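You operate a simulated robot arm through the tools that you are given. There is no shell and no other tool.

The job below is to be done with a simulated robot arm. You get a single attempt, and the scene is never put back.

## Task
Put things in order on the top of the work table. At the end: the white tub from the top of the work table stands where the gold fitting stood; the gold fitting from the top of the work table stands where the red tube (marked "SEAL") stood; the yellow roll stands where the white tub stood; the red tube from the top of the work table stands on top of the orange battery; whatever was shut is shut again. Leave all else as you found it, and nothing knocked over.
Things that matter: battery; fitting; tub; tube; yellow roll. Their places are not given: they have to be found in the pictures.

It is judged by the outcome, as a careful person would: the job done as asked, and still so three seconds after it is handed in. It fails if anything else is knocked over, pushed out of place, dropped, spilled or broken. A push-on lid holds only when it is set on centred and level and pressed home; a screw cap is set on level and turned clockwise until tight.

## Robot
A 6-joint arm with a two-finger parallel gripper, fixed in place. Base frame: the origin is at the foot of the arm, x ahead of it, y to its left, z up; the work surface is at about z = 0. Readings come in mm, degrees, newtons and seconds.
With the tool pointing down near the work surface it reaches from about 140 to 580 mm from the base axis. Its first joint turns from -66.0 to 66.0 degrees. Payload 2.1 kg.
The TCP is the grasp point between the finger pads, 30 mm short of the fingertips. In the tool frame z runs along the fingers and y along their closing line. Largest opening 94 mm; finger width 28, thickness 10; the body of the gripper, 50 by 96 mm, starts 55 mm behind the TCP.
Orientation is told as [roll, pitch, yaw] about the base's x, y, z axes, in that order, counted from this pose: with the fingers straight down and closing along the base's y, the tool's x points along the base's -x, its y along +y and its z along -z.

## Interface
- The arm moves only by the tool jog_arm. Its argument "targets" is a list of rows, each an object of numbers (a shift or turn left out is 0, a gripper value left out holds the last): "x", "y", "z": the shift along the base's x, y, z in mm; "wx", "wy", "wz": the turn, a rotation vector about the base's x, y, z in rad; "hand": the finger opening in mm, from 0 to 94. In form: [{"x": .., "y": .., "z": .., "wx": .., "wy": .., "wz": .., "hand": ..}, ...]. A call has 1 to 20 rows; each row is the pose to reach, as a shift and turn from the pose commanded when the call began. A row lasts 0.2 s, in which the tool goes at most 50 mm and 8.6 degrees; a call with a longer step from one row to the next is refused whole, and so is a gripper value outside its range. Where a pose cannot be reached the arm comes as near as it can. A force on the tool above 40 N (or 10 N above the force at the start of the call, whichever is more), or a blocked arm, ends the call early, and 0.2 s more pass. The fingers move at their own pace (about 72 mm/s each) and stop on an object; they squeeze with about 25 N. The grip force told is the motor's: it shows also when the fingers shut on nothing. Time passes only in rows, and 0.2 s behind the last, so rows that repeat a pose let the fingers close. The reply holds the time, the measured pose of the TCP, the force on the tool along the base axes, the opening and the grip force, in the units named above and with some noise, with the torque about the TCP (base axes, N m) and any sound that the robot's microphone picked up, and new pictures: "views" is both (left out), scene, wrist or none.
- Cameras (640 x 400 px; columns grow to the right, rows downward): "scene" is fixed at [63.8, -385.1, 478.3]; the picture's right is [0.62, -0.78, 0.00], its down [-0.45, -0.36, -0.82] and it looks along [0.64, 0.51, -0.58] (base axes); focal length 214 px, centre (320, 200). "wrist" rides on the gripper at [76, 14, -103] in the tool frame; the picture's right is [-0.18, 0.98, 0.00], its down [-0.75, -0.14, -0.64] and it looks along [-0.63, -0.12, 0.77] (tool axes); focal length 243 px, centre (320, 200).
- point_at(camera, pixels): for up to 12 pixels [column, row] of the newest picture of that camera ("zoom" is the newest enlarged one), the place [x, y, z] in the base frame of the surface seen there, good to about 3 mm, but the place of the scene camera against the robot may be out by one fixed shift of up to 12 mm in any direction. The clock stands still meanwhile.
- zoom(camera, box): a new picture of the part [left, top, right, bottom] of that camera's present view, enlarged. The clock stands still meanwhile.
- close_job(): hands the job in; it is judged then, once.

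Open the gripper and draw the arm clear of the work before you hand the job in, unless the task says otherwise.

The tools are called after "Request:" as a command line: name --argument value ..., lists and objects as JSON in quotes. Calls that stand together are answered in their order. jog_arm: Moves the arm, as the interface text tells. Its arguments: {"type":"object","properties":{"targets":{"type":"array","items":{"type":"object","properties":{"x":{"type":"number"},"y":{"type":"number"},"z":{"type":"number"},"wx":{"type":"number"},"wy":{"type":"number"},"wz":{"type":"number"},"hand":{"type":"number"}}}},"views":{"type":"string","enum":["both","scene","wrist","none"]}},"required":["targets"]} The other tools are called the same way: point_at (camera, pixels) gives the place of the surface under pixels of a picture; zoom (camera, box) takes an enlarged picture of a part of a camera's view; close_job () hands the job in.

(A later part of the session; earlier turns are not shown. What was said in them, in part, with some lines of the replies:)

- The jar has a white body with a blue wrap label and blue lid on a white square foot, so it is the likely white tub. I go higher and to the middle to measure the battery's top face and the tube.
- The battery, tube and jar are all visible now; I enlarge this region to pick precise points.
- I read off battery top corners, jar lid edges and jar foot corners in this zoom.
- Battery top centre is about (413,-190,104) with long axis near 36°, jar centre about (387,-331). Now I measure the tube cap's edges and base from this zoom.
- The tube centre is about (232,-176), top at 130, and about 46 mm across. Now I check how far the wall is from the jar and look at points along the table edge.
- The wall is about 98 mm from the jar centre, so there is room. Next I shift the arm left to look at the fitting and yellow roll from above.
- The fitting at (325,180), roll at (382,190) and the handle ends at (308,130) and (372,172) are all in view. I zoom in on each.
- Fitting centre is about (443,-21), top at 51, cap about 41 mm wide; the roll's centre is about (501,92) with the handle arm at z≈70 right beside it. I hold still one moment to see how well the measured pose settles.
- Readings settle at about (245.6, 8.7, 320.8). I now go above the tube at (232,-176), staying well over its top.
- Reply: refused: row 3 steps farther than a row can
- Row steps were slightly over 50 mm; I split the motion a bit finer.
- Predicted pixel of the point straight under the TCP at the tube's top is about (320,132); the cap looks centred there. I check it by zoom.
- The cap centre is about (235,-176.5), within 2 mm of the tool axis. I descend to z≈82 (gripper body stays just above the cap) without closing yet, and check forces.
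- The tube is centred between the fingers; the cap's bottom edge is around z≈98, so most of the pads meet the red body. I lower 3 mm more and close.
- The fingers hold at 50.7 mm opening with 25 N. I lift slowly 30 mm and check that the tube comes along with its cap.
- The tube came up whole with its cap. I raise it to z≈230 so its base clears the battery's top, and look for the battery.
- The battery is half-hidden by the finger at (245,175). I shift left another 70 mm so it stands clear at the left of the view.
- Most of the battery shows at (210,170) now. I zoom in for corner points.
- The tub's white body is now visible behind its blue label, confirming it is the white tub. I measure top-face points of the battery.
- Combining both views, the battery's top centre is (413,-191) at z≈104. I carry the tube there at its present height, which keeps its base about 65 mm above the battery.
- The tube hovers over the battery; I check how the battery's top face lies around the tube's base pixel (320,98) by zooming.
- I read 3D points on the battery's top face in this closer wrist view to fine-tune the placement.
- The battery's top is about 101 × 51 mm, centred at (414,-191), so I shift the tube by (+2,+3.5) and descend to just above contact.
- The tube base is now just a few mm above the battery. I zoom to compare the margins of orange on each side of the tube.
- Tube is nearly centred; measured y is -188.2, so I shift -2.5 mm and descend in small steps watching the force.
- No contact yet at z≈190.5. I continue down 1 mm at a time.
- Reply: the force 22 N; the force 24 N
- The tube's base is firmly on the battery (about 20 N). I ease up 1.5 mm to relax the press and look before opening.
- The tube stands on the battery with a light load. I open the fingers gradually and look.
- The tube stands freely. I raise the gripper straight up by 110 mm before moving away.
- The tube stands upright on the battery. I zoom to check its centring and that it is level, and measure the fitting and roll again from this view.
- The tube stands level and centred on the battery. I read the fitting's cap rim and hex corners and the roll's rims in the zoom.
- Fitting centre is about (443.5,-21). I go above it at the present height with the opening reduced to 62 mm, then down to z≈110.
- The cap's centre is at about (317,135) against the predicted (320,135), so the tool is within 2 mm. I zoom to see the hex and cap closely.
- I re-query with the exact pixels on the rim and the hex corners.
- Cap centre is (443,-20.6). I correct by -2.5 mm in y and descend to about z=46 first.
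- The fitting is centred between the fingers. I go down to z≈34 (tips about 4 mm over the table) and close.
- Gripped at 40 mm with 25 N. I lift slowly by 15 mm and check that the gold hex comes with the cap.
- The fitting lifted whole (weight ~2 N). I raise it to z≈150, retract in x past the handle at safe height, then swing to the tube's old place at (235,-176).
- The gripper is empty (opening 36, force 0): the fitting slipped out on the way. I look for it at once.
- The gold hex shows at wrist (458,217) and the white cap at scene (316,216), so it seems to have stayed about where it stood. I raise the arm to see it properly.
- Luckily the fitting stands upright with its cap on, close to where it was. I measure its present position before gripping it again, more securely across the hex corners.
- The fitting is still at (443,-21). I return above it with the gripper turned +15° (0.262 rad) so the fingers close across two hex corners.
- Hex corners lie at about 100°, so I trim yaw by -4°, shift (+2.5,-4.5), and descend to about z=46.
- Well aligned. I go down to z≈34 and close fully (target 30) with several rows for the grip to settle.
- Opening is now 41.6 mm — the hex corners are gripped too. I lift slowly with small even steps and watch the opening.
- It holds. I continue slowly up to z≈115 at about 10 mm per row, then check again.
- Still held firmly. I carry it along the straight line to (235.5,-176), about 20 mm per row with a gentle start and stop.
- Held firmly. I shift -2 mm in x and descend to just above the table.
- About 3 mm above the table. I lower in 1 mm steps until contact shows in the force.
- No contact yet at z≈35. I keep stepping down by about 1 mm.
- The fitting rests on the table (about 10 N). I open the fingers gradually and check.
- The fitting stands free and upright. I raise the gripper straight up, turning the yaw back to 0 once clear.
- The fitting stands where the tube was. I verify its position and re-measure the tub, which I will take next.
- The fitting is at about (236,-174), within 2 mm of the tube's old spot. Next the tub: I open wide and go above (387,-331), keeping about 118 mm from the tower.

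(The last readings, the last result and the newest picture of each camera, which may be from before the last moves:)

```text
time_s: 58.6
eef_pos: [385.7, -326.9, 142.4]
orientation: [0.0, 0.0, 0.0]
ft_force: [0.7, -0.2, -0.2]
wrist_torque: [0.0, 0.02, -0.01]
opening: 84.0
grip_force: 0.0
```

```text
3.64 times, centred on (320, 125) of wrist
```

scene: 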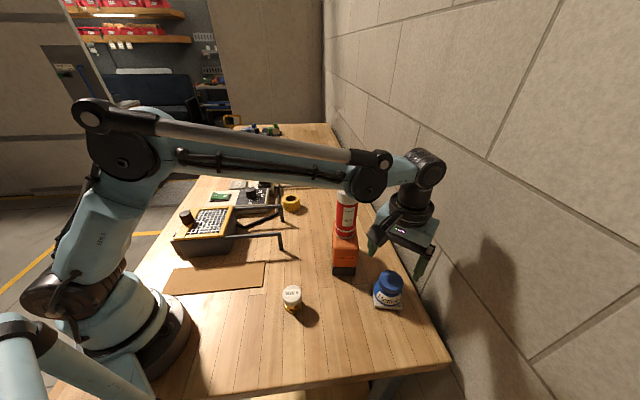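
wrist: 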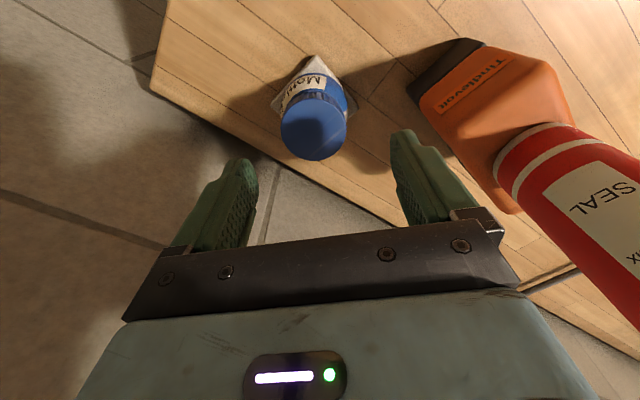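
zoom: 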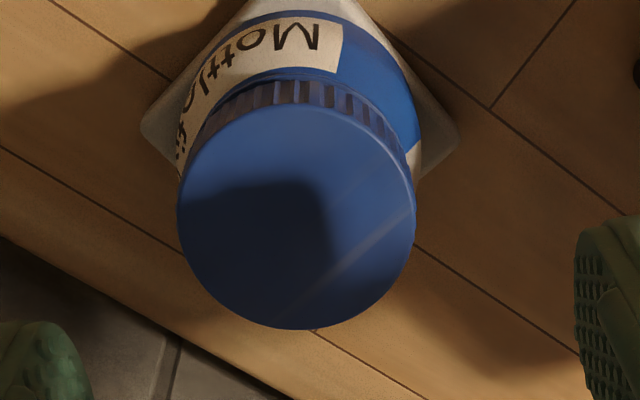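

The lid's centre appears about 6 px left of the tool axis. I measure the lid edges, body and foot corners precisely.

Request:
point_at --camera "zoom" --pixels '[[183, 210], [411, 215], [300, 322], [295, 110], [297, 215], [145, 125], [455, 140], [415, 120], [190, 105], [300, 85]]'

Request:
zoom --camera "wrist" --box '[250, 40, 390, 170]'

```text
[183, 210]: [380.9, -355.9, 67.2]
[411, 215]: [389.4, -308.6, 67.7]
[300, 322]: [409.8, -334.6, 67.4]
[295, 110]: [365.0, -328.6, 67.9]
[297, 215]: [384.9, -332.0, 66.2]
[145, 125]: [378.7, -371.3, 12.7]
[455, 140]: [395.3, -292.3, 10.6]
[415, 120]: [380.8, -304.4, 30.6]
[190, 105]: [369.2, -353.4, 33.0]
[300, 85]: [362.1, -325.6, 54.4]
```

```text
3.08 times, centred on (320, 105) of wrist
```

zoom: 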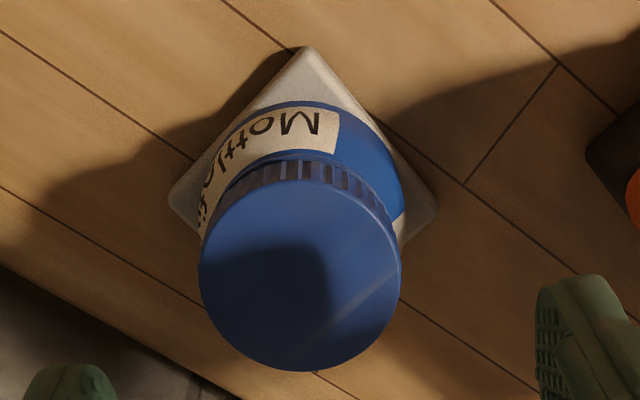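

The tub's body is about 56 mm wide (wider than its 48 mm lid) and centred at (386.5,-332). I shift (+1,-5) and descend to about z=60 first.

Request:
jog_arm --targets '[{"x": 1, "y": -5}, {"x": 1, "y": -5, "z": -30}, {"x": 1, "y": -5, "z": -60}, {"x": 1, "y": -5, "z": -82}, {"x": 1, "y": -5, "z": -82}]'

```text
time_s: 59.8
eef_pos: [386.7, -333.0, 59.6]
orientation: [-0.1, 0.0, -0.1]
ft_force: [0.3, -0.5, -1.0]
wrist_torque: [0.02, -0.04, -0.01]
opening: 83.9
grip_force: 0.1
```

scene: 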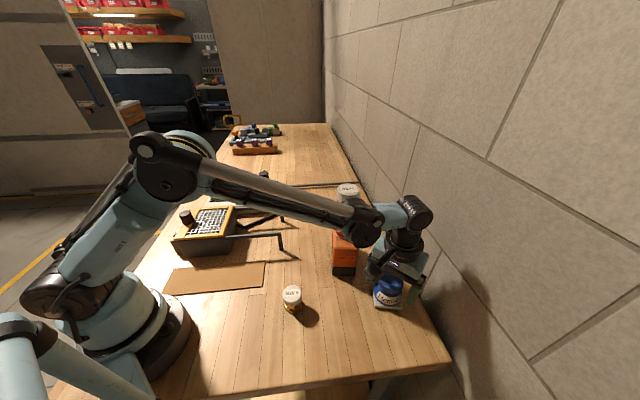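
wrist: 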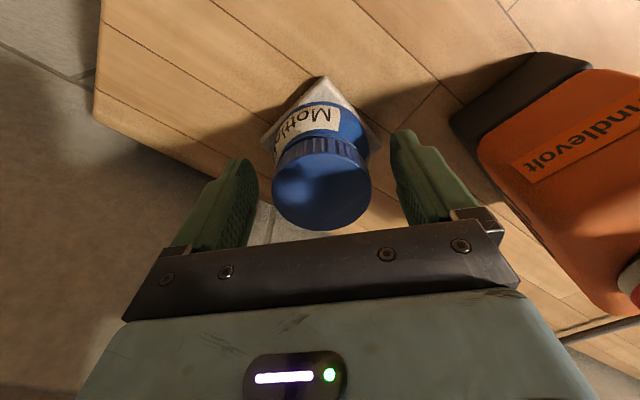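

All clear, tub centred. I lower to z≈47 (tips just above the foot's top) and close on the body.

Request:
jog_arm --targets '[{"z": -6}, {"z": -12}, {"z": -12}, {"z": -12, "hand": 66}, {"z": -12, "hand": 52}, {"z": -12, "hand": 40}, {"z": -12, "hand": 40}, {"z": -12, "hand": 40}, {"z": -12, "hand": 40}]'

Request:
zoom --camera "wrist" --box '[220, 60, 420, 240]'

```text
time_s: 61.8
eef_pos: [387.3, -332.6, 48.8]
orientation: [-0.2, 0.0, 0.0]
ft_force: [-0.3, -0.9, -0.2]
wrist_torque: [-0.02, 0.03, -0.01]
opening: 59.4
grip_force: 25.1
```

scene: 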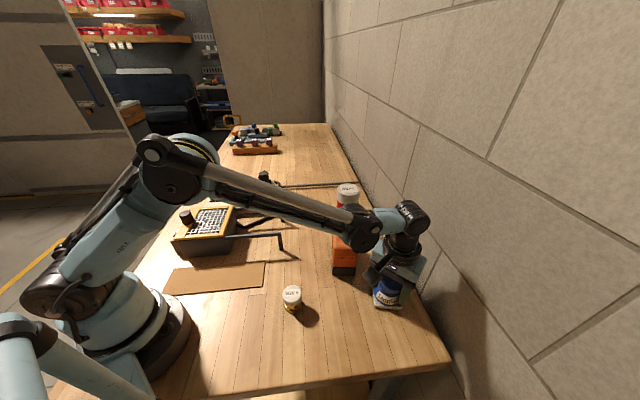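
wrist: 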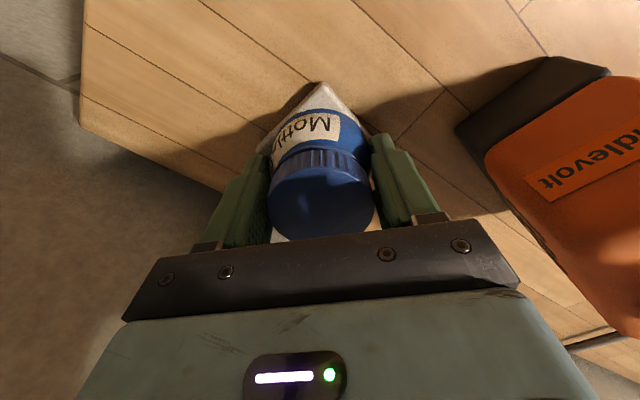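

```text
2.22 times, centred on (320, 150) of wrist
```

zoom: 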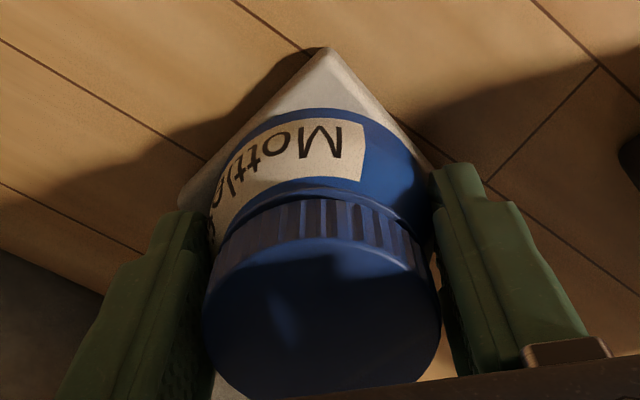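

Held at 59.4 mm on the body, well clear of the lid. I lift slowly and check it comes with its foot.

Request:
jog_arm --targets '[{"z": 1}, {"z": 3}, {"z": 5}, {"z": 8}, {"z": 12}, {"z": 16}, {"z": 20}, {"z": 24}, {"z": 24}]'

Request:
zoom --camera "wrist" --box '[220, 60, 420, 240]'

Request:
zoom --camera "scene" --box '[340, 230, 440, 330]'

```text
time_s: 63.8
eef_pos: [387.6, -332.4, 72.0]
orientation: [0.0, 0.0, 0.2]
ft_force: [0.9, -0.2, -1.3]
wrist_torque: [0.02, 0.0, 0.01]
opening: 59.1
grip_force: 25.3
```

scene: 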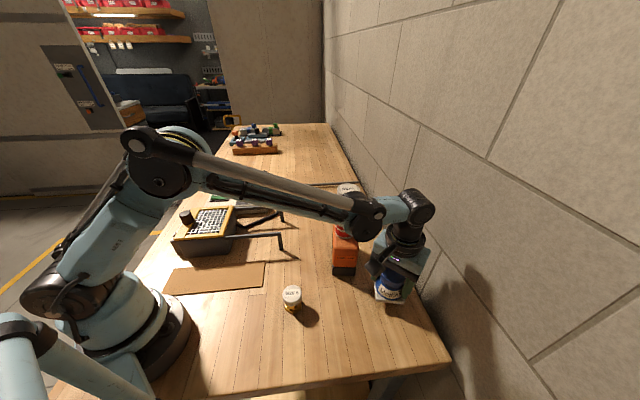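
wrist: 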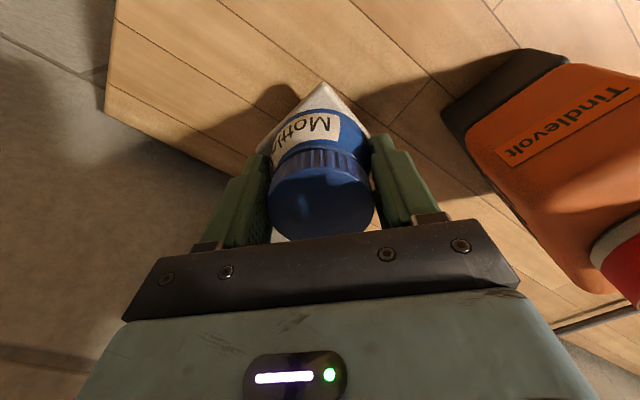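

```text
2.22 times, centred on (320, 150) of wrist
```

zoom: 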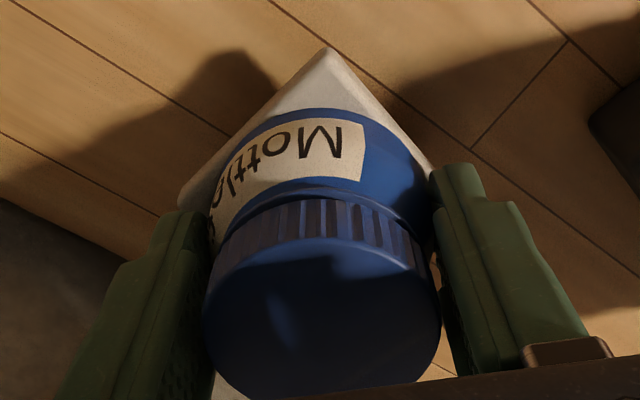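

```text
4.00 times, centred on (390, 280) of scene
```

zoom: 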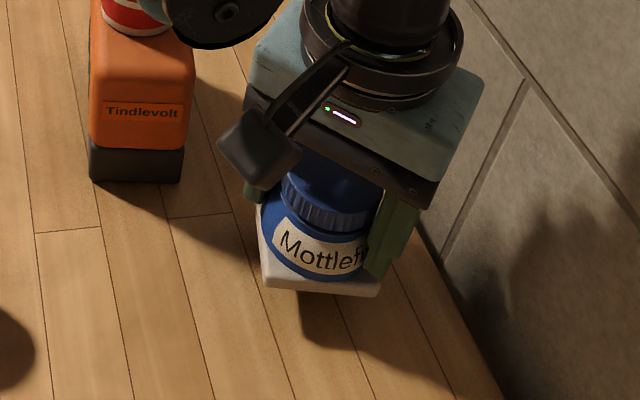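

The tub lifted whole with its white foot. I raise it smoothly to z≈162, then retract toward the base before swinging left.

Request:
jog_arm --targets '[{"z": 3}, {"z": 8}, {"z": 15}, {"z": 23}, {"z": 32}, {"z": 42}, {"z": 52}, {"z": 62}, {"z": 72}, {"z": 80}, {"z": 86}, {"z": 90}, {"x": -5, "y": 4, "z": 90}, {"x": -14, "y": 12, "z": 90}, {"x": -26, "y": 23, "z": 90}, {"x": -41, "y": 37, "z": 90}, {"x": -57, "y": 52, "z": 90}, {"x": -72, "y": 68, "z": 90}, {"x": -84, "y": 80, "z": 90}, {"x": -90, "y": 86, "z": 90}]'

```text
time_s: 68.0
eef_pos: [295.5, -247.1, 161.5]
orientation: [-0.1, -0.1, 0.0]
ft_force: [-0.1, -0.2, -0.6]
wrist_torque: [-0.02, -0.02, 0.02]
opening: 59.1
grip_force: 25.1
```

scene: 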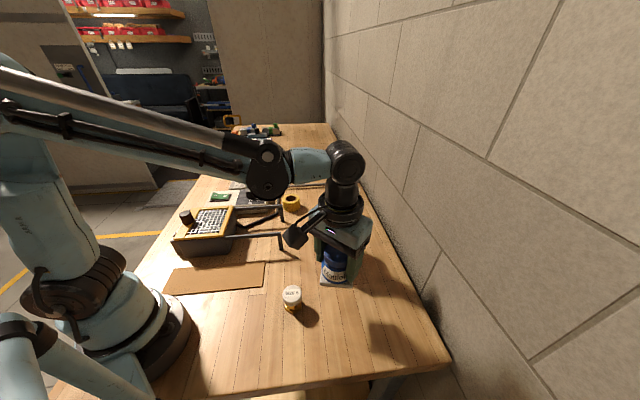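
wrist: 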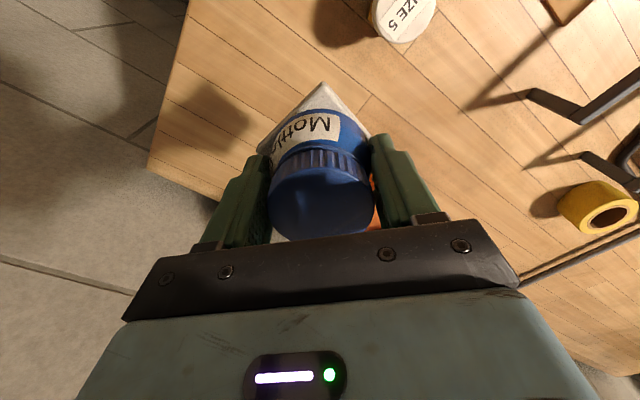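

Still firmly held. Now I swing around the tower at a short radius and then out to the fitting's old place, about 20 mm per row.

Request:
jog_arm --targets '[{"x": -3, "y": 5}, {"x": -9, "y": 17}, {"x": -17, "y": 33}, {"x": -24, "y": 50}, {"x": -29, "y": 68}, {"x": -31, "y": 88}, {"x": -29, "y": 108}, {"x": -25, "y": 127}, {"x": -17, "y": 146}, {"x": -7, "y": 164}, {"x": 6, "y": 180}, {"x": 22, "y": 193}, {"x": 40, "y": 203}, {"x": 58, "y": 210}, {"x": 77, "y": 215}, {"x": 97, "y": 219}, {"x": 116, "y": 222}, {"x": 132, "y": 224}, {"x": 143, "y": 225.5}, {"x": 148, "y": 226}]'

```text
time_s: 72.2
eef_pos: [445.7, -20.3, 161.8]
orientation: [-0.2, 0.1, 0.1]
ft_force: [0.4, -0.3, -0.9]
wrist_torque: [0.01, 0.01, 0.01]
opening: 59.4
grip_force: 24.9
```

scene: 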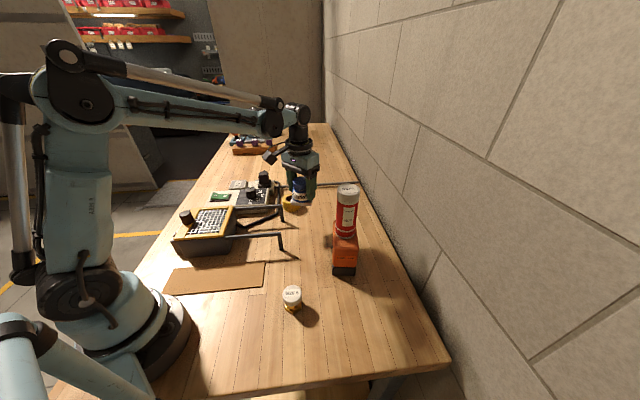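
wrist: 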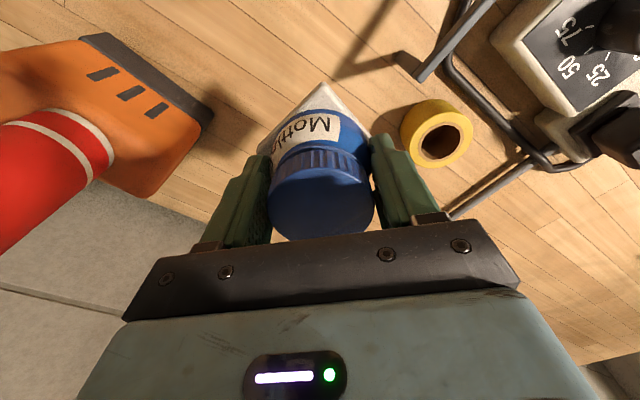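

The tub hovers over the target. I shift (-1.5,-1) and descend gently to about 4 mm above the table.

Request:
jog_arm --targets '[{"x": -1.5, "y": -1, "z": -4}, {"x": -1.5, "y": -1, "z": -12}, {"x": -1.5, "y": -1, "z": -24}, {"x": -1.5, "y": -1, "z": -38}, {"x": -1.5, "y": -1, "z": -52}, {"x": -1.5, "y": -1, "z": -66}, {"x": -1.5, "y": -1, "z": -80}, {"x": -1.5, "y": -1, "z": -92}, {"x": -1.5, "y": -1, "z": -101}, {"x": -1.5, "y": -1, "z": -107}, {"x": -1.5, "y": -1, "z": -107}]'

```text
time_s: 74.6
eef_pos: [443.5, -21.0, 53.8]
orientation: [-0.1, 0.0, 0.1]
ft_force: [0.0, 0.0, -0.9]
wrist_torque: [0.0, 0.0, -0.01]
opening: 59.6
grip_force: 24.6
```

scene: 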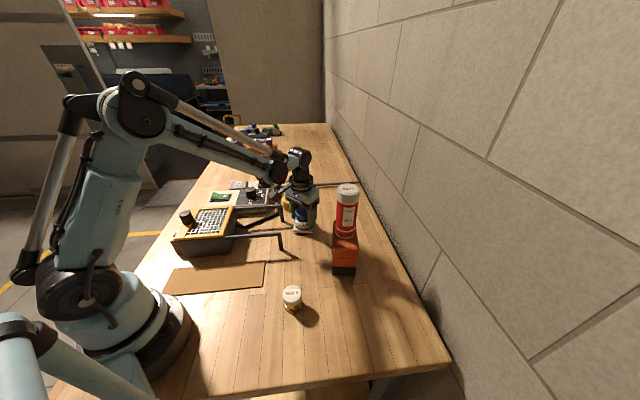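
wrist: 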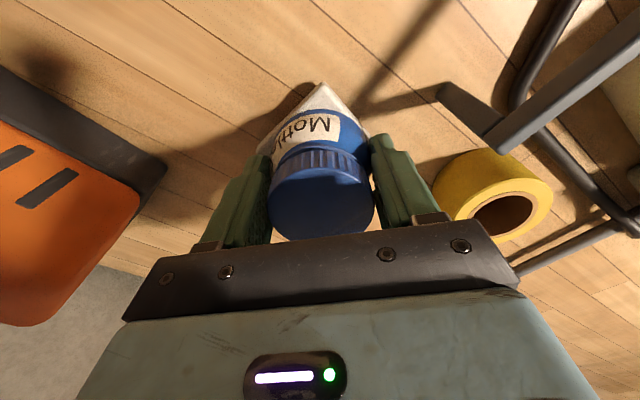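

At (443.5,-21.0), z≈54. I step down toward contact, watching the force.

Request:
jog_arm --targets '[{"z": -1.5}, {"z": -3}, {"z": -3}]' --views "none"

Request:
jog_arm --targets '[{"z": -1}, {"z": -1}]' --views "none"

Request:
jog_arm --targets '[{"z": -1}, {"z": -1}]' --views "none"

```text
time_s: 75.4
eef_pos: [444.0, -20.7, 54.5]
orientation: [-0.2, 0.0, 0.0]
ft_force: [-0.1, 0.0, -1.2]
wrist_torque: [0.0, -0.01, 0.02]
opening: 59.2
grip_force: 25.4
```

```text
time_s: 76.0
eef_pos: [444.9, -22.0, 52.4]
orientation: [0.0, 0.0, 0.0]
ft_force: [-0.1, -0.4, -1.7]
wrist_torque: [0.0, -0.04, -0.02]
opening: 59.4
grip_force: 25.1
```

```text
time_s: 76.6
eef_pos: [444.0, -22.6, 52.9]
orientation: [-0.2, 0.0, 0.1]
ft_force: [0.2, -0.6, -1.8]
wrist_torque: [0.01, 0.01, -0.03]
opening: 59.4
grip_force: 25.2
```

Still no contact at z≈52.5. I continue in small steps.

Request:
jog_arm --targets '[{"z": -1}, {"z": -1}]' --views "none"

Request:
jog_arm --targets '[{"z": -1}, {"z": -1}]' --views "none"

```text
time_s: 77.2
eef_pos: [444.5, -22.1, 50.6]
orientation: [-0.2, 0.0, 0.1]
ft_force: [0.7, 0.3, -1.5]
wrist_torque: [-0.02, 0.01, 0.01]
opening: 59.3
grip_force: 25.1
```

```text
time_s: 77.8
eef_pos: [442.3, -21.4, 50.2]
orientation: [0.0, -0.1, -0.1]
ft_force: [0.1, 0.0, -0.8]
wrist_torque: [0.01, 0.01, -0.02]
opening: 59.2
grip_force: 25.2
```

Close now at z≈50.2. I step down another millimetre or two.

Request:
jog_arm --targets '[{"x": 1, "z": -1}, {"x": 1, "z": -1}]' --views "none"

Request:
jog_arm --targets '[{"z": -1}, {"z": -1}]' --views "none"

```text
time_s: 78.4
eef_pos: [444.8, -22.0, 48.4]
orientation: [-0.1, 0.0, 0.0]
ft_force: [-2.9, -1.3, 8.2]
wrist_torque: [0.08, -0.08, 0.0]
opening: 59.4
grip_force: 25.1
```

```text
time_s: 79.0
eef_pos: [444.5, -21.3, 47.2]
orientation: [-0.1, -0.1, 0.0]
ft_force: [-0.7, -0.8, 19.1]
wrist_torque: [0.01, 0.02, -0.08]
opening: 59.6
grip_force: 25.2
```

The tub rests on the table (19 N press). I ease up 1 mm and open the fingers gradually to 74.

Request:
jog_arm --targets '[{"z": 1}, {"z": 1, "hand": 62}, {"z": 1, "hand": 65}, {"z": 1, "hand": 69}, {"z": 1, "hand": 74}, {"z": 1, "hand": 76}, {"z": 1, "hand": 76}]' --views "wrist"

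```text
time_s: 80.6
eef_pos: [445.4, -23.0, 47.7]
orientation: [-0.1, 0.0, 0.0]
ft_force: [-0.1, 0.4, 0.5]
wrist_torque: [0.03, 0.0, 0.0]
opening: 76.1
grip_force: 0.1
```

wrist: 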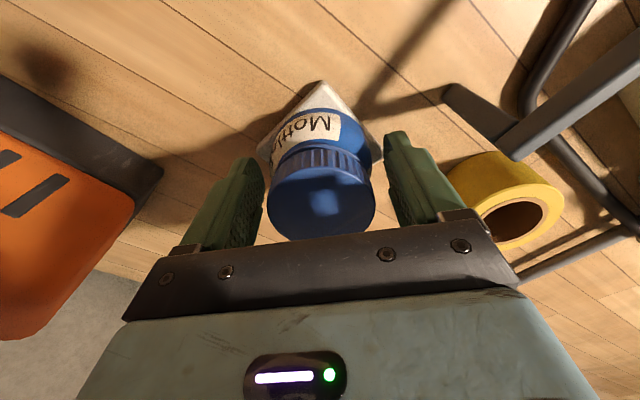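

The tub stands free. I raise straight up 110 mm and look at the tub, roll and handle.

Request:
jog_arm --targets '[{"z": 10}, {"z": 30}, {"z": 60}, {"z": 90}, {"z": 115}, {"z": 115}]'

Request:
zoom --camera "scene" --box '[240, 170, 380, 270]'

Request:
zoom --camera "wrist" --box '[270, 40, 520, 200]'

```text
time_s: 82.0
eef_pos: [445.0, -23.4, 164.6]
orientation: [0.0, -0.1, 0.0]
ft_force: [0.1, 0.3, 1.1]
wrist_torque: [0.0, -0.01, 0.01]
opening: 76.1
grip_force: 0.2
```

scene: 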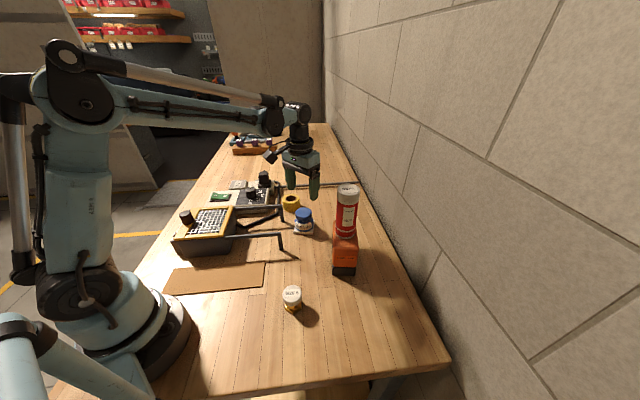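
wrist: 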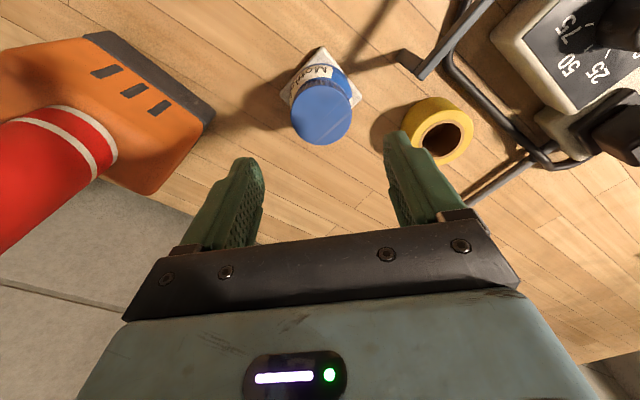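

```text
4.00 times, centred on (310, 220) of scene
```

zoom: 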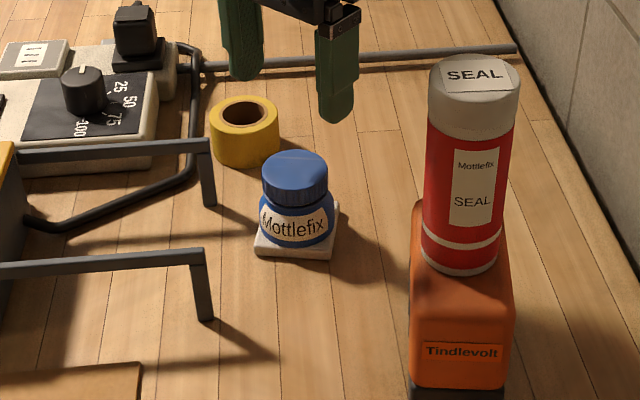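

```text
2.50 times, centred on (395, 120) of wrist
```

zoom: 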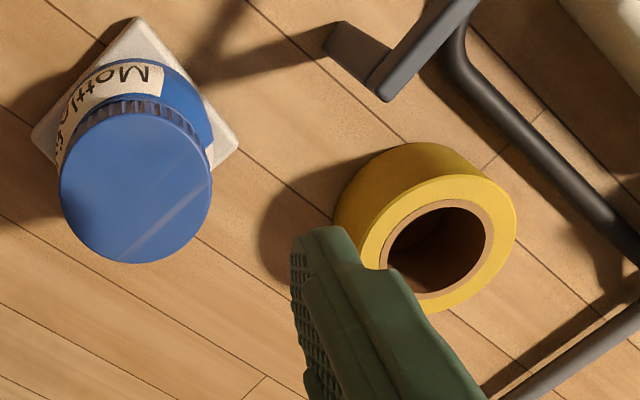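

I check the tub's placement and measure the roll's top ring, inner hole, and the nearby handle parts.

Request:
point_at --camera "zoom" --pixels '[[66, 190], [206, 187], [140, 258], [138, 120], [35, 138], [236, 150]]'

Request:
point_at --camera "zoom" --pixels '[[512, 222], [450, 182], [366, 250], [430, 308], [497, 270], [385, 97], [350, 55], [375, 80], [440, 30], [420, 150], [340, 205], [610, 225]]'

```text
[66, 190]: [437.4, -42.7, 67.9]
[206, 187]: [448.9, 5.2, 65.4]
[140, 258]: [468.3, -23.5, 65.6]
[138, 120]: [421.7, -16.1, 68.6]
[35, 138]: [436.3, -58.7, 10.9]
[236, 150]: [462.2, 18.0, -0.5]
```

```text
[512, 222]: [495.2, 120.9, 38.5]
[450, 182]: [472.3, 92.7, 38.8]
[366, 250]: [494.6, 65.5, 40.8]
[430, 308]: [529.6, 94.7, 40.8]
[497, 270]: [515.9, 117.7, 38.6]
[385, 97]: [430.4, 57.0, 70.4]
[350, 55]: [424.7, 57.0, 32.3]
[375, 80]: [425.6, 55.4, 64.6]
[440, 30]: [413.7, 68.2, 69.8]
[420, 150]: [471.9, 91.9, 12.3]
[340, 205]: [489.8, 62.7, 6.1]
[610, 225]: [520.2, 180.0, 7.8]
```

The tub is at about (444,-20) – good. The roll is centred at (501,93), 57 mm across, 40 high; I check the hose running behind it for finger clearance.

Request:
point_at --camera "zoom" --pixels '[[500, 110], [550, 160], [580, 195], [465, 75], [520, 390], [600, 345], [540, 240], [600, 275]]'

```text
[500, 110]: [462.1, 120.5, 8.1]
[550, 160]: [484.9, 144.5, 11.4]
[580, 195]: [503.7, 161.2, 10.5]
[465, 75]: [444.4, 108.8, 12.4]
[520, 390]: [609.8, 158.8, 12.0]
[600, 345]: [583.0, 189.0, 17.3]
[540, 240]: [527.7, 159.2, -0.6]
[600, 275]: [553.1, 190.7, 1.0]
```

The bar passes only 48 mm from the roll's centre, so I'll close parallel to it: turn yaw to -45° and go above the roll at (501,93).

Request:
jog_arm --targets '[{"x": 8, "y": 16, "wz": -0.13}, {"x": 18, "y": 38, "wz": -0.26}, {"x": 28, "y": 60, "wz": -0.39}, {"x": 38, "y": 82, "wz": -0.52}, {"x": 48, "y": 100, "wz": -0.65}, {"x": 54, "y": 112, "wz": -0.75}, {"x": 56, "y": 116, "wz": -0.785}, {"x": 56, "y": 116, "wz": -0.785, "z": -20, "hand": 76}, {"x": 56, "y": 116, "wz": -0.785, "z": -20}]'

Request:
zoom --camera "wrist" --box '[240, 60, 400, 180]'

```text
time_s: 84.0
eef_pos: [502.6, 93.7, 142.6]
orientation: [-0.1, 0.0, -44.9]
ft_force: [0.2, -1.0, 0.0]
wrist_torque: [0.04, -0.02, -0.02]
opening: 76.0
grip_force: 0.1
```

scene: 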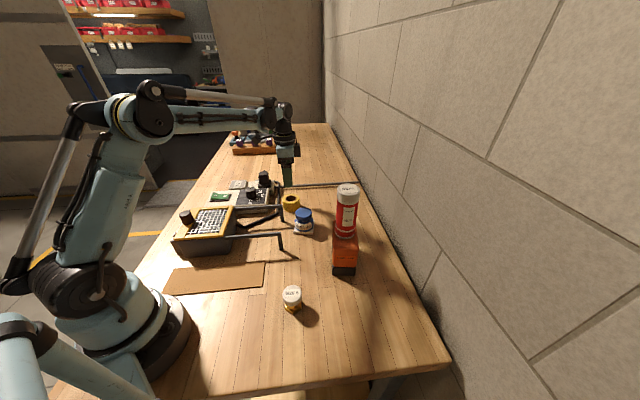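
wrist: 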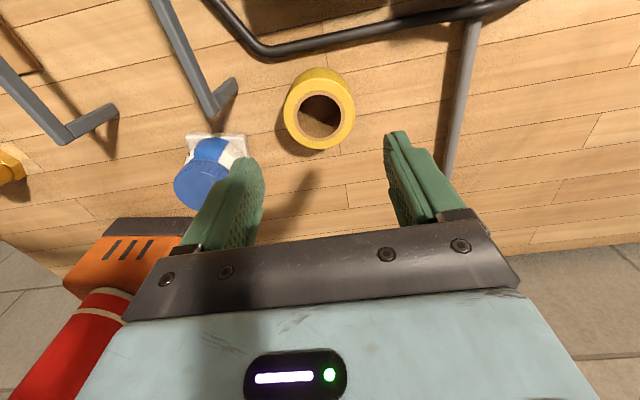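

```text
3.33 times, centred on (320, 120) of wrist
```

zoom: 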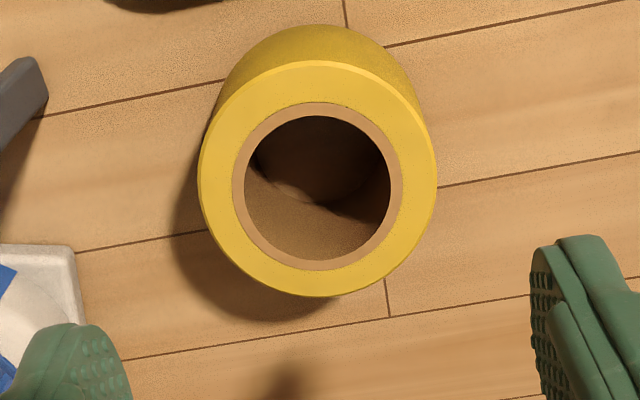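

The roll's ring is centred at about (319.5,114.6), matching the predicted (320,115). I double-check the ring's edges in 3D.

Request:
point_at --camera "zoom" --pixels '[[204, 180], [432, 178], [318, 290], [315, 72], [5, 90], [75, 255]]'

```text
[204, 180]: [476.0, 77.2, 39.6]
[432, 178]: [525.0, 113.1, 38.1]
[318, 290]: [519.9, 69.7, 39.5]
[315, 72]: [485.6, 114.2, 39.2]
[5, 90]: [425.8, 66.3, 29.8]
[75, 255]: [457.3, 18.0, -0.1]
```

Centre (501.6,93.6) confirmed. I descend to about z=48 first.

Request:
jog_arm --targets '[{"x": -1, "z": -30}, {"x": -1, "z": -60}, {"x": -1, "z": -85}, {"x": -1, "z": -95}, {"x": -1, "z": -95}]'

```text
time_s: 85.2
eef_pos: [498.8, 93.0, 46.4]
orientation: [-0.2, 0.0, -45.0]
ft_force: [-0.4, 0.5, 0.4]
wrist_torque: [0.02, -0.02, -0.03]
opening: 76.0
grip_force: 0.0
```

scene: 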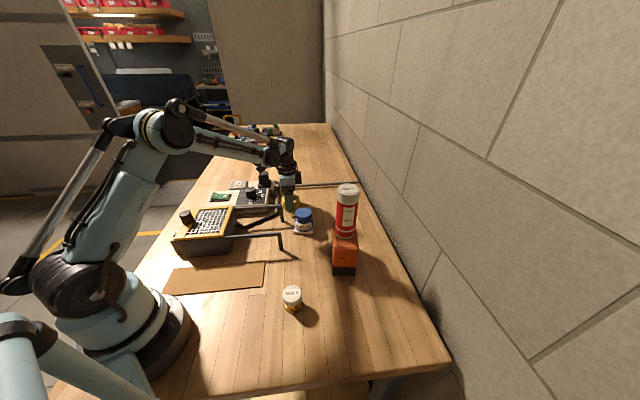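
wrist: 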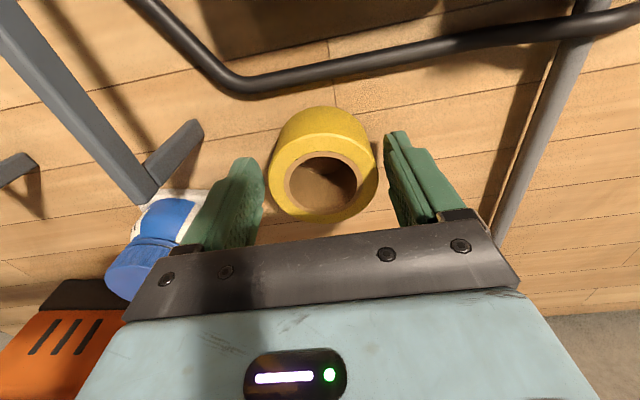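

Well centred laterally. I add +2 mm in x, lower to z≈34 and close on the roll.

Request:
jog_arm --targets '[{"x": 2, "z": -6}, {"x": 2, "z": -12}, {"x": 2, "z": -12}, {"x": 2, "z": -12, "hand": 62}, {"x": 2, "z": -12, "hand": 50}, {"x": 2, "z": -12, "hand": 40}, {"x": 2, "z": -12, "hand": 40}, {"x": 2, "z": -12, "hand": 40}]' --views "wrist"

```text
time_s: 87.0
eef_pos: [501.3, 94.0, 34.7]
orientation: [0.0, 0.0, -44.9]
ft_force: [-0.5, -0.1, 0.4]
wrist_torque: [0.01, -0.01, -0.01]
opening: 61.4
grip_force: 25.3
```

wrist: 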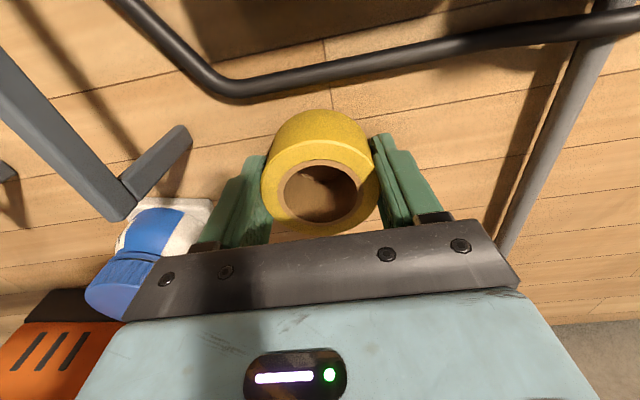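

The roll is held (61.4 mm, 25 N). I lift slowly straight up, keeping clear of the handle at lower left.

Request:
jog_arm --targets '[{"z": 1}, {"z": 3}, {"z": 5}, {"z": 8}, {"z": 12}, {"z": 16}, {"z": 20}, {"z": 24}, {"z": 24}]' --views "wrist"

```text
time_s: 89.0
eef_pos: [501.0, 94.7, 60.6]
orientation: [-0.2, 0.0, -44.8]
ft_force: [0.3, 0.4, -1.2]
wrist_torque: [0.02, -0.03, -0.01]
opening: 61.3
grip_force: 24.9
```

wrist: 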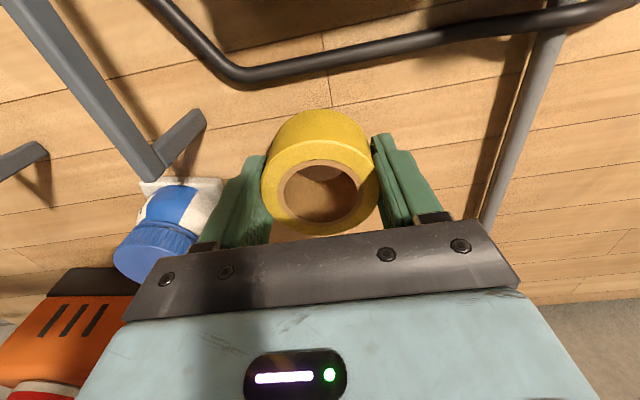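

Held well. I lift on to z≈165 and begin retracting toward the base, well above tub and handles.

Request:
jog_arm --targets '[{"z": 3}, {"z": 8}, {"z": 15}, {"z": 24}, {"z": 34}, {"z": 45}, {"z": 56}, {"z": 67}, {"z": 78}, {"z": 88}, {"z": 97}, {"z": 104}, {"x": -6, "y": -2, "z": 105}, {"x": -16, "y": -6, "z": 105}, {"x": -32, "y": -12, "z": 105}, {"x": -50, "y": -19, "z": 105}, {"x": -70, "y": -26, "z": 105}, {"x": -90, "y": -34, "z": 105}, {"x": -108, "y": -40, "z": 105}, {"x": -118, "y": -44, "z": 105}]'

```text
time_s: 93.2
eef_pos: [382.7, 49.5, 165.3]
orientation: [-0.1, 0.0, -45.0]
ft_force: [-0.9, -0.2, -0.7]
wrist_torque: [-0.02, -0.01, 0.01]
opening: 61.1
grip_force: 25.5
```

scene: 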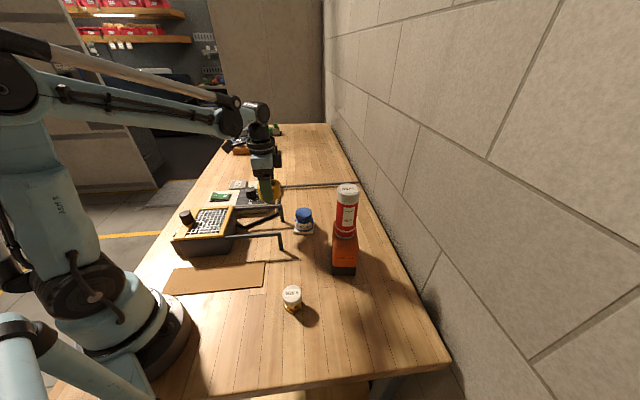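
wrist: 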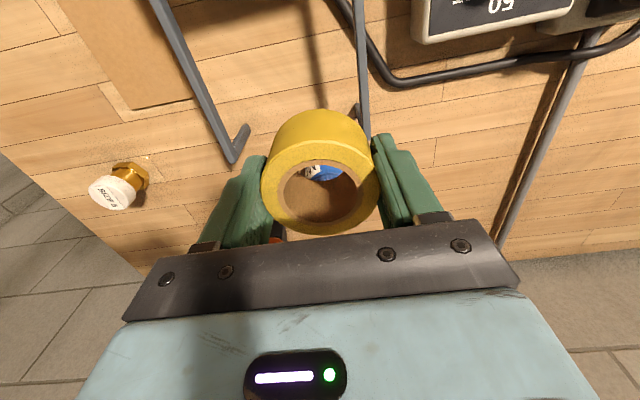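

Held at 61 mm. I swing around the tower at short radius toward the tub's old place.

Request:
jog_arm --targets '[{"x": -5, "y": -3}, {"x": -16, "y": -10}, {"x": -34, "y": -22}, {"x": -54, "y": -35}, {"x": -72, "y": -52}, {"x": -86, "y": -72}, {"x": -98, "y": -95}, {"x": -107, "y": -119}, {"x": -114, "y": -143}, {"x": -118, "y": -168}, {"x": -119, "y": -193}, {"x": -117, "y": -218}, {"x": -112, "y": -243}, {"x": -103, "y": -266}, {"x": -93, "y": -287}, {"x": -82, "y": -306}, {"x": -73, "y": -321}, {"x": -67, "y": -331}, {"x": -63, "y": -336}, {"x": -62, "y": -337}]'

```text
time_s: 97.4
eef_pos: [323.1, -287.8, 165.0]
orientation: [0.1, 0.0, -44.9]
ft_force: [0.3, 0.6, -0.7]
wrist_torque: [-0.01, -0.01, 0.01]
opening: 61.2
grip_force: 24.8
```

scene: 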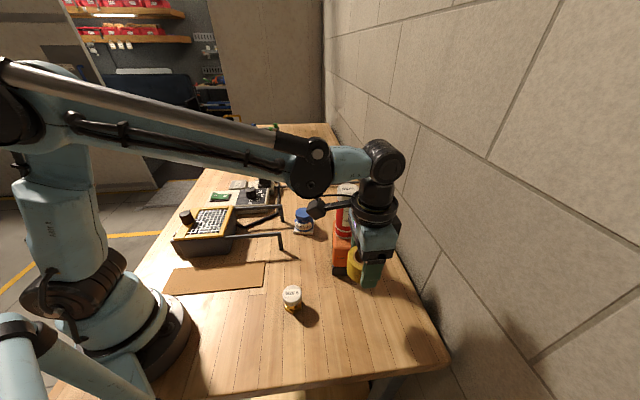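
wrist: 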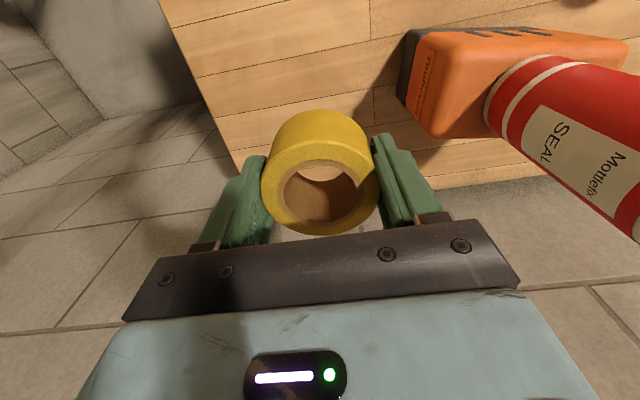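

Clear of the tower. I extend to (386.5,-332) and then descend gently.

Request:
jog_arm --targets '[{"x": 5, "y": -3.5}, {"x": 15, "y": -10}, {"x": 28, "y": -19}, {"x": 42, "y": -29}, {"x": 54, "y": -37.5}, {"x": 61, "y": -42}, {"x": 63.5, "y": -44}, {"x": 63.5, "y": -44}, {"x": 63.5, "y": -44, "z": -8}, {"x": 63.5, "y": -44, "z": -20}, {"x": 63.5, "y": -44, "z": -35}, {"x": 63.5, "y": -44, "z": -50}, {"x": 63.5, "y": -44, "z": -65}, {"x": 63.5, "y": -44, "z": -78}, {"x": 63.5, "y": -44, "z": -86}, {"x": 63.5, "y": -44, "z": -90}, {"x": 63.5, "y": -44, "z": -90}]'

```text
time_s: 101.0
eef_pos: [385.0, -330.8, 74.2]
orientation: [-0.1, -0.1, -44.9]
ft_force: [0.0, 0.3, -1.5]
wrist_torque: [0.01, 0.01, 0.03]
opening: 61.3
grip_force: 24.8
```

scene: 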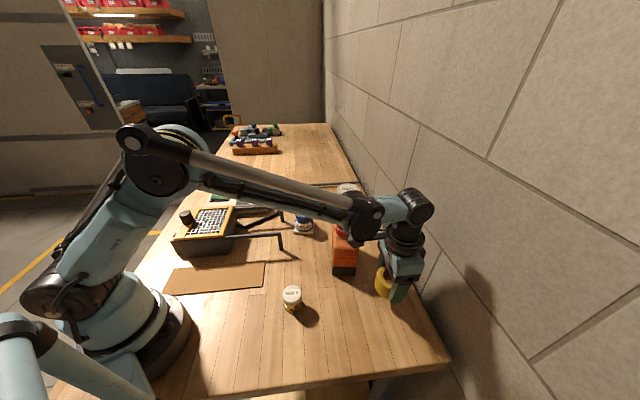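
wrist: 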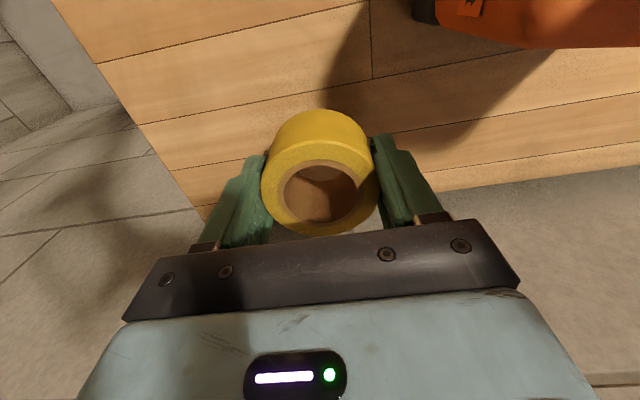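

Position is within 2 mm; I correct (+1.5,-1) and descend to about z=39.

Request:
jog_arm --targets '[{"x": 1.5, "y": -1, "z": -4}, {"x": 1.5, "y": -1, "z": -12}, {"x": 1.5, "y": -1, "z": -21}, {"x": 1.5, "y": -1, "z": -29}, {"x": 1.5, "y": -1, "z": -34}, {"x": 1.5, "y": -1, "z": -34}]' --views "none"

Request:
jog_arm --targets '[{"z": -1.5}, {"z": -2}, {"z": -2}]' --views "none"

```text
time_s: 102.4
eef_pos: [386.7, -331.2, 42.2]
orientation: [-0.1, 0.0, -44.8]
ft_force: [-0.6, 1.1, -0.5]
wrist_torque: [-0.02, 0.0, 0.0]
opening: 61.2
grip_force: 24.5
```

```text
time_s: 103.2
eef_pos: [388.2, -331.3, 38.3]
orientation: [-0.1, 0.0, -44.9]
ft_force: [0.1, 0.5, -0.7]
wrist_torque: [0.01, -0.02, 0.02]
opening: 60.9
grip_force: 24.6
```

At z≈38 with no contact yet. I continue in small steps.

Request:
jog_arm --targets '[{"z": -1}, {"z": -2}, {"z": -2}]' --views "none"

Request:
jog_arm --targets '[{"z": -1}, {"z": -1}]' --views "none"

```text
time_s: 104.0
eef_pos: [387.0, -332.8, 37.2]
orientation: [-0.1, 0.0, -45.0]
ft_force: [0.0, -0.4, 0.4]
wrist_torque: [-0.01, 0.01, -0.02]
opening: 61.3
grip_force: 25.4
```

```text
time_s: 104.6
eef_pos: [386.4, -331.6, 37.2]
orientation: [-0.1, 0.1, -44.9]
ft_force: [-1.1, 0.3, -1.2]
wrist_torque: [0.0, -0.01, -0.01]
opening: 60.9
grip_force: 24.3
```

Still free at z≈37. Further small steps down.

Request:
jog_arm --targets '[{"z": -1}, {"z": -1}]' --views "none"

Request:
jog_arm --targets '[{"z": -1}, {"z": -1}]' --views "none"

```text
time_s: 105.2
eef_pos: [386.2, -332.5, 35.8]
orientation: [-0.1, 0.0, -44.8]
ft_force: [0.4, -0.7, -0.4]
wrist_torque: [0.02, 0.0, 0.0]
opening: 61.2
grip_force: 24.9
```

```text
time_s: 105.8
eef_pos: [386.5, -332.7, 34.3]
orientation: [0.0, 0.0, -44.8]
ft_force: [0.7, 1.4, 1.3]
wrist_torque: [0.09, -0.02, -0.04]
opening: 61.2
grip_force: 25.3
```

Near contact (z≈34.3, force rising to +1.3 N with a small torque). One more millimetre.

Request:
jog_arm --targets '[{"z": -1}, {"z": -1}]' --views "none"

```text
time_s: 106.4
eef_pos: [387.2, -331.8, 34.1]
orientation: [0.0, 0.0, -44.8]
ft_force: [-2.2, 3.1, 17.5]
wrist_torque: [0.28, -0.05, 0.02]
opening: 61.2
grip_force: 25.1
```

The roll is pressed on the table (17 N). I ease up half a millimetre and open the fingers gradually.

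Request:
jog_arm --targets '[{"z": 0.7}, {"z": 0.7, "hand": 64}, {"z": 0.7, "hand": 67}, {"z": 0.7, "hand": 71}, {"z": 0.7, "hand": 76}, {"z": 0.7, "hand": 78}, {"z": 0.7, "hand": 78}]'

```text
time_s: 108.0
eef_pos: [386.4, -332.6, 34.3]
orientation: [-0.1, 0.0, -44.9]
ft_force: [-0.2, -0.1, 0.3]
wrist_torque: [-0.02, 0.01, 0.04]
opening: 78.1
grip_force: 0.0
```

scene: 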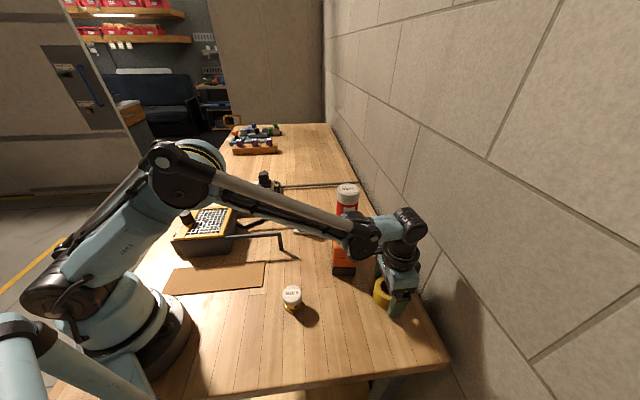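
wrist: 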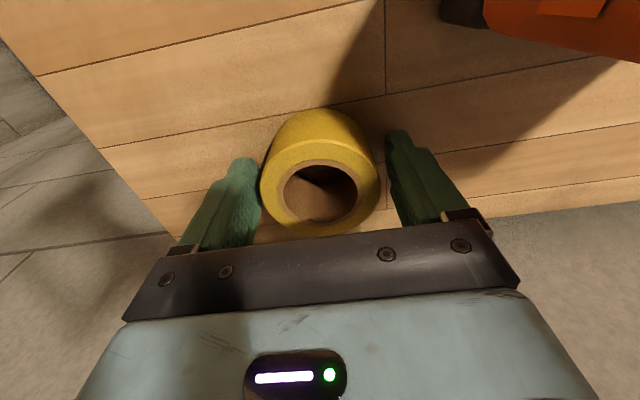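

The roll stands free. I raise straight up, then retract away from the wall and the tower to a clear viewing pose.

Request:
jog_arm --targets '[{"z": 10}, {"z": 30}, {"z": 65}, {"z": 105}, {"z": 145}, {"z": 150, "x": -25, "y": 20}, {"z": 155, "x": -55, "y": 45}, {"z": 160, "x": -90, "y": 70}, {"z": 170, "x": -125, "y": 95}, {"z": 190, "x": -150, "y": 120}, {"z": 225, "x": -160, "y": 140, "wz": 0.13}, {"z": 260, "x": -160, "y": 160, "wz": 0.26}, {"z": 290, "x": -160, "y": 180, "wz": 0.39}, {"z": 315, "x": -160, "y": 200, "wz": 0.52}, {"z": 330, "x": -160, "y": 220, "wz": 0.65}, {"z": 332, "x": -160, "y": 225, "wz": 0.78}, {"z": 332, "x": -160, "y": 225, "wz": 0.783}]'

Request:
zoom --camera "scene" --box '[240, 160, 440, 330]'

Request:
zoom --camera "wrist" --box '[150, 0, 500, 240]'

```text
time_s: 111.6
eef_pos: [226.9, -106.6, 365.9]
orientation: [-0.1, 0.0, 0.0]
ft_force: [0.5, 0.9, -1.1]
wrist_torque: [0.0, 0.0, 0.0]
opening: 78.2
grip_force: 0.1
```

scene: 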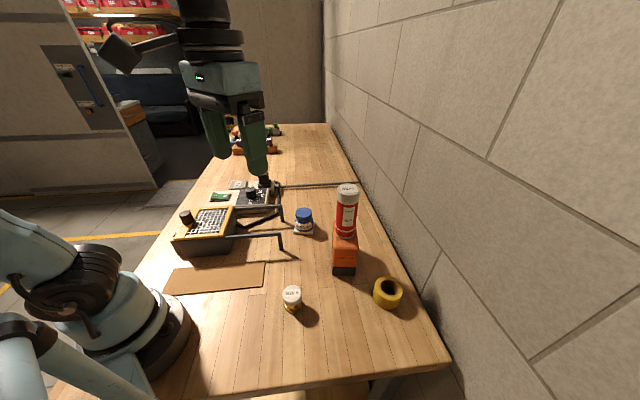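
wrist: 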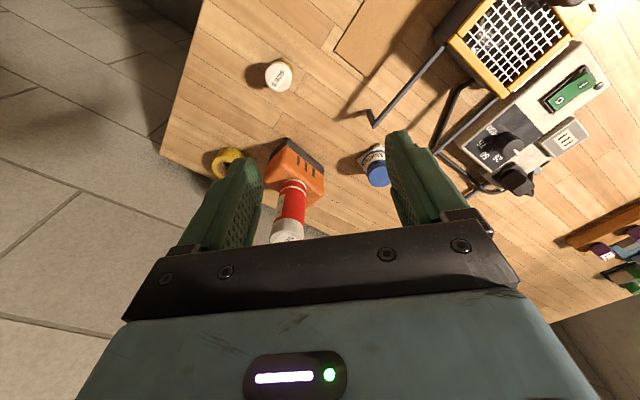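

```text
2.35 times, centred on (340, 245) of scene
```

zoom: 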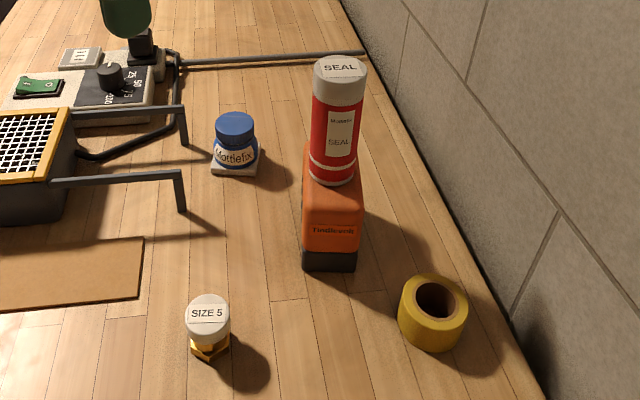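

```text
1.67 times, centred on (325, 120) of wrist
```

zoom: 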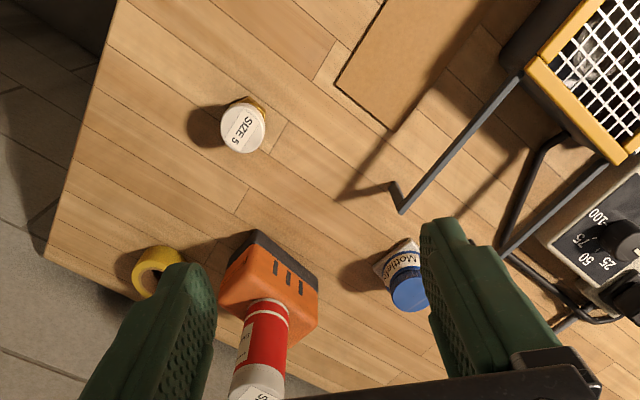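

All four items are in place and the battery has not moved. A last close look at the caps and standing of each item before handing in.

Request:
zoom --camera "scene" --box '[265, 270, 325, 325]'

Request:
zoom --camera "scene" --box '[280, 170, 380, 290]'

Request:
zoom --camera "scene" --box '[355, 260, 425, 325]'

Request:
point_at --camera "scene" --pixels '[[291, 291], [303, 213], [387, 284], [346, 188], [344, 272]]'

```text
7.27 times, centred on (295, 298) of scene
```

zoom: 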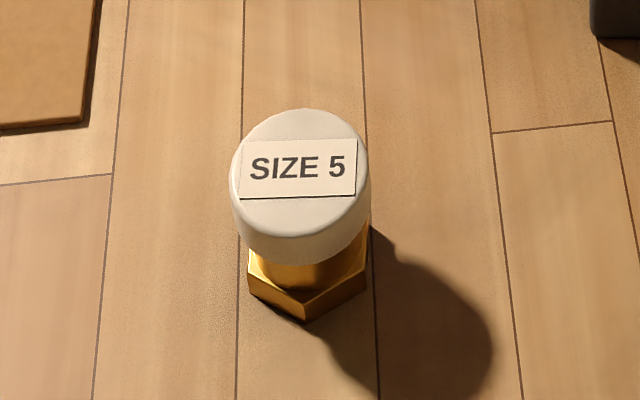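

```text
3.33 times, centred on (330, 230) of scene
```

zoom: 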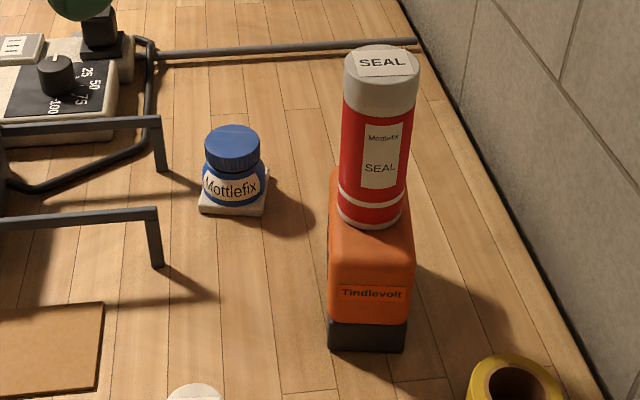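

```text
6.15 times, centred on (390, 292) of scene
```

zoom: 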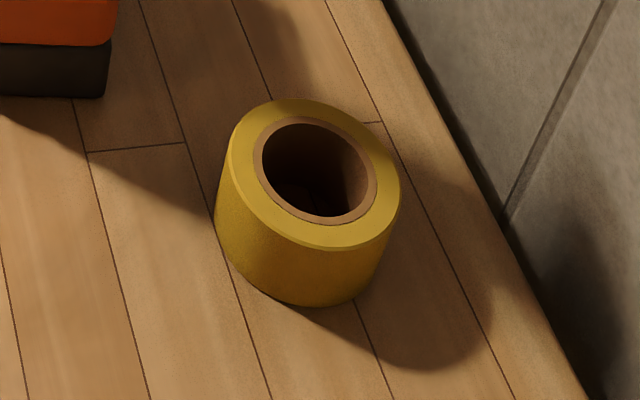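

```text
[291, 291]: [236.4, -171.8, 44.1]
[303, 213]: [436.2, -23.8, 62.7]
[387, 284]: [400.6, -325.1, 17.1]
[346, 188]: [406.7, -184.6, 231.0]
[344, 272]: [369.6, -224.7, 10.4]
```

Everything is where it should be:
- The fitting is on the tube's old spot and the tub is on the fitting's.
- The roll is on the tub's old spot.
- The tube is upright on the battery.
- The caps on the fitting, tub and tube are still on.

The gripper is open and well clear, so I hand the job in.

Request:
close_job

```text
The job is handed in.
```

The job is handed in, and in the last pictures every item stands upright where it was asked for. One thing went wrong on the way: the gold fitting slipped out of the gripper once.

| Item | Where it stands now | How close |
|---|---|---|
| White tub (labelled "Mottlefix") | where the gold fitting stood | about 1–2 mm |
| Gold fitting | where the red "SEAL" tube stood | about 2 mm |
| Yellow roll | where the white tub stood | about 1–2 mm (from the arm's position at release) |
| Red "SEAL" tube | upright on top of the orange battery | about 1 mm from its centre |

- **The slip:** the fitting came out of the fingers while I was lifting it. It stayed upright on its original spot with its cap on, and no sound was picked up. I gripped it again across the hex corners and moved it more slowly, and it held.
- **Lids and caps:** nothing was opened. The fitting, tub and tube still have their caps on.
- **Everything else:** the battery did not move, and I saw no contact with the machine, its handles or the wall.
- **Gripper:** it is open and clear of the table.
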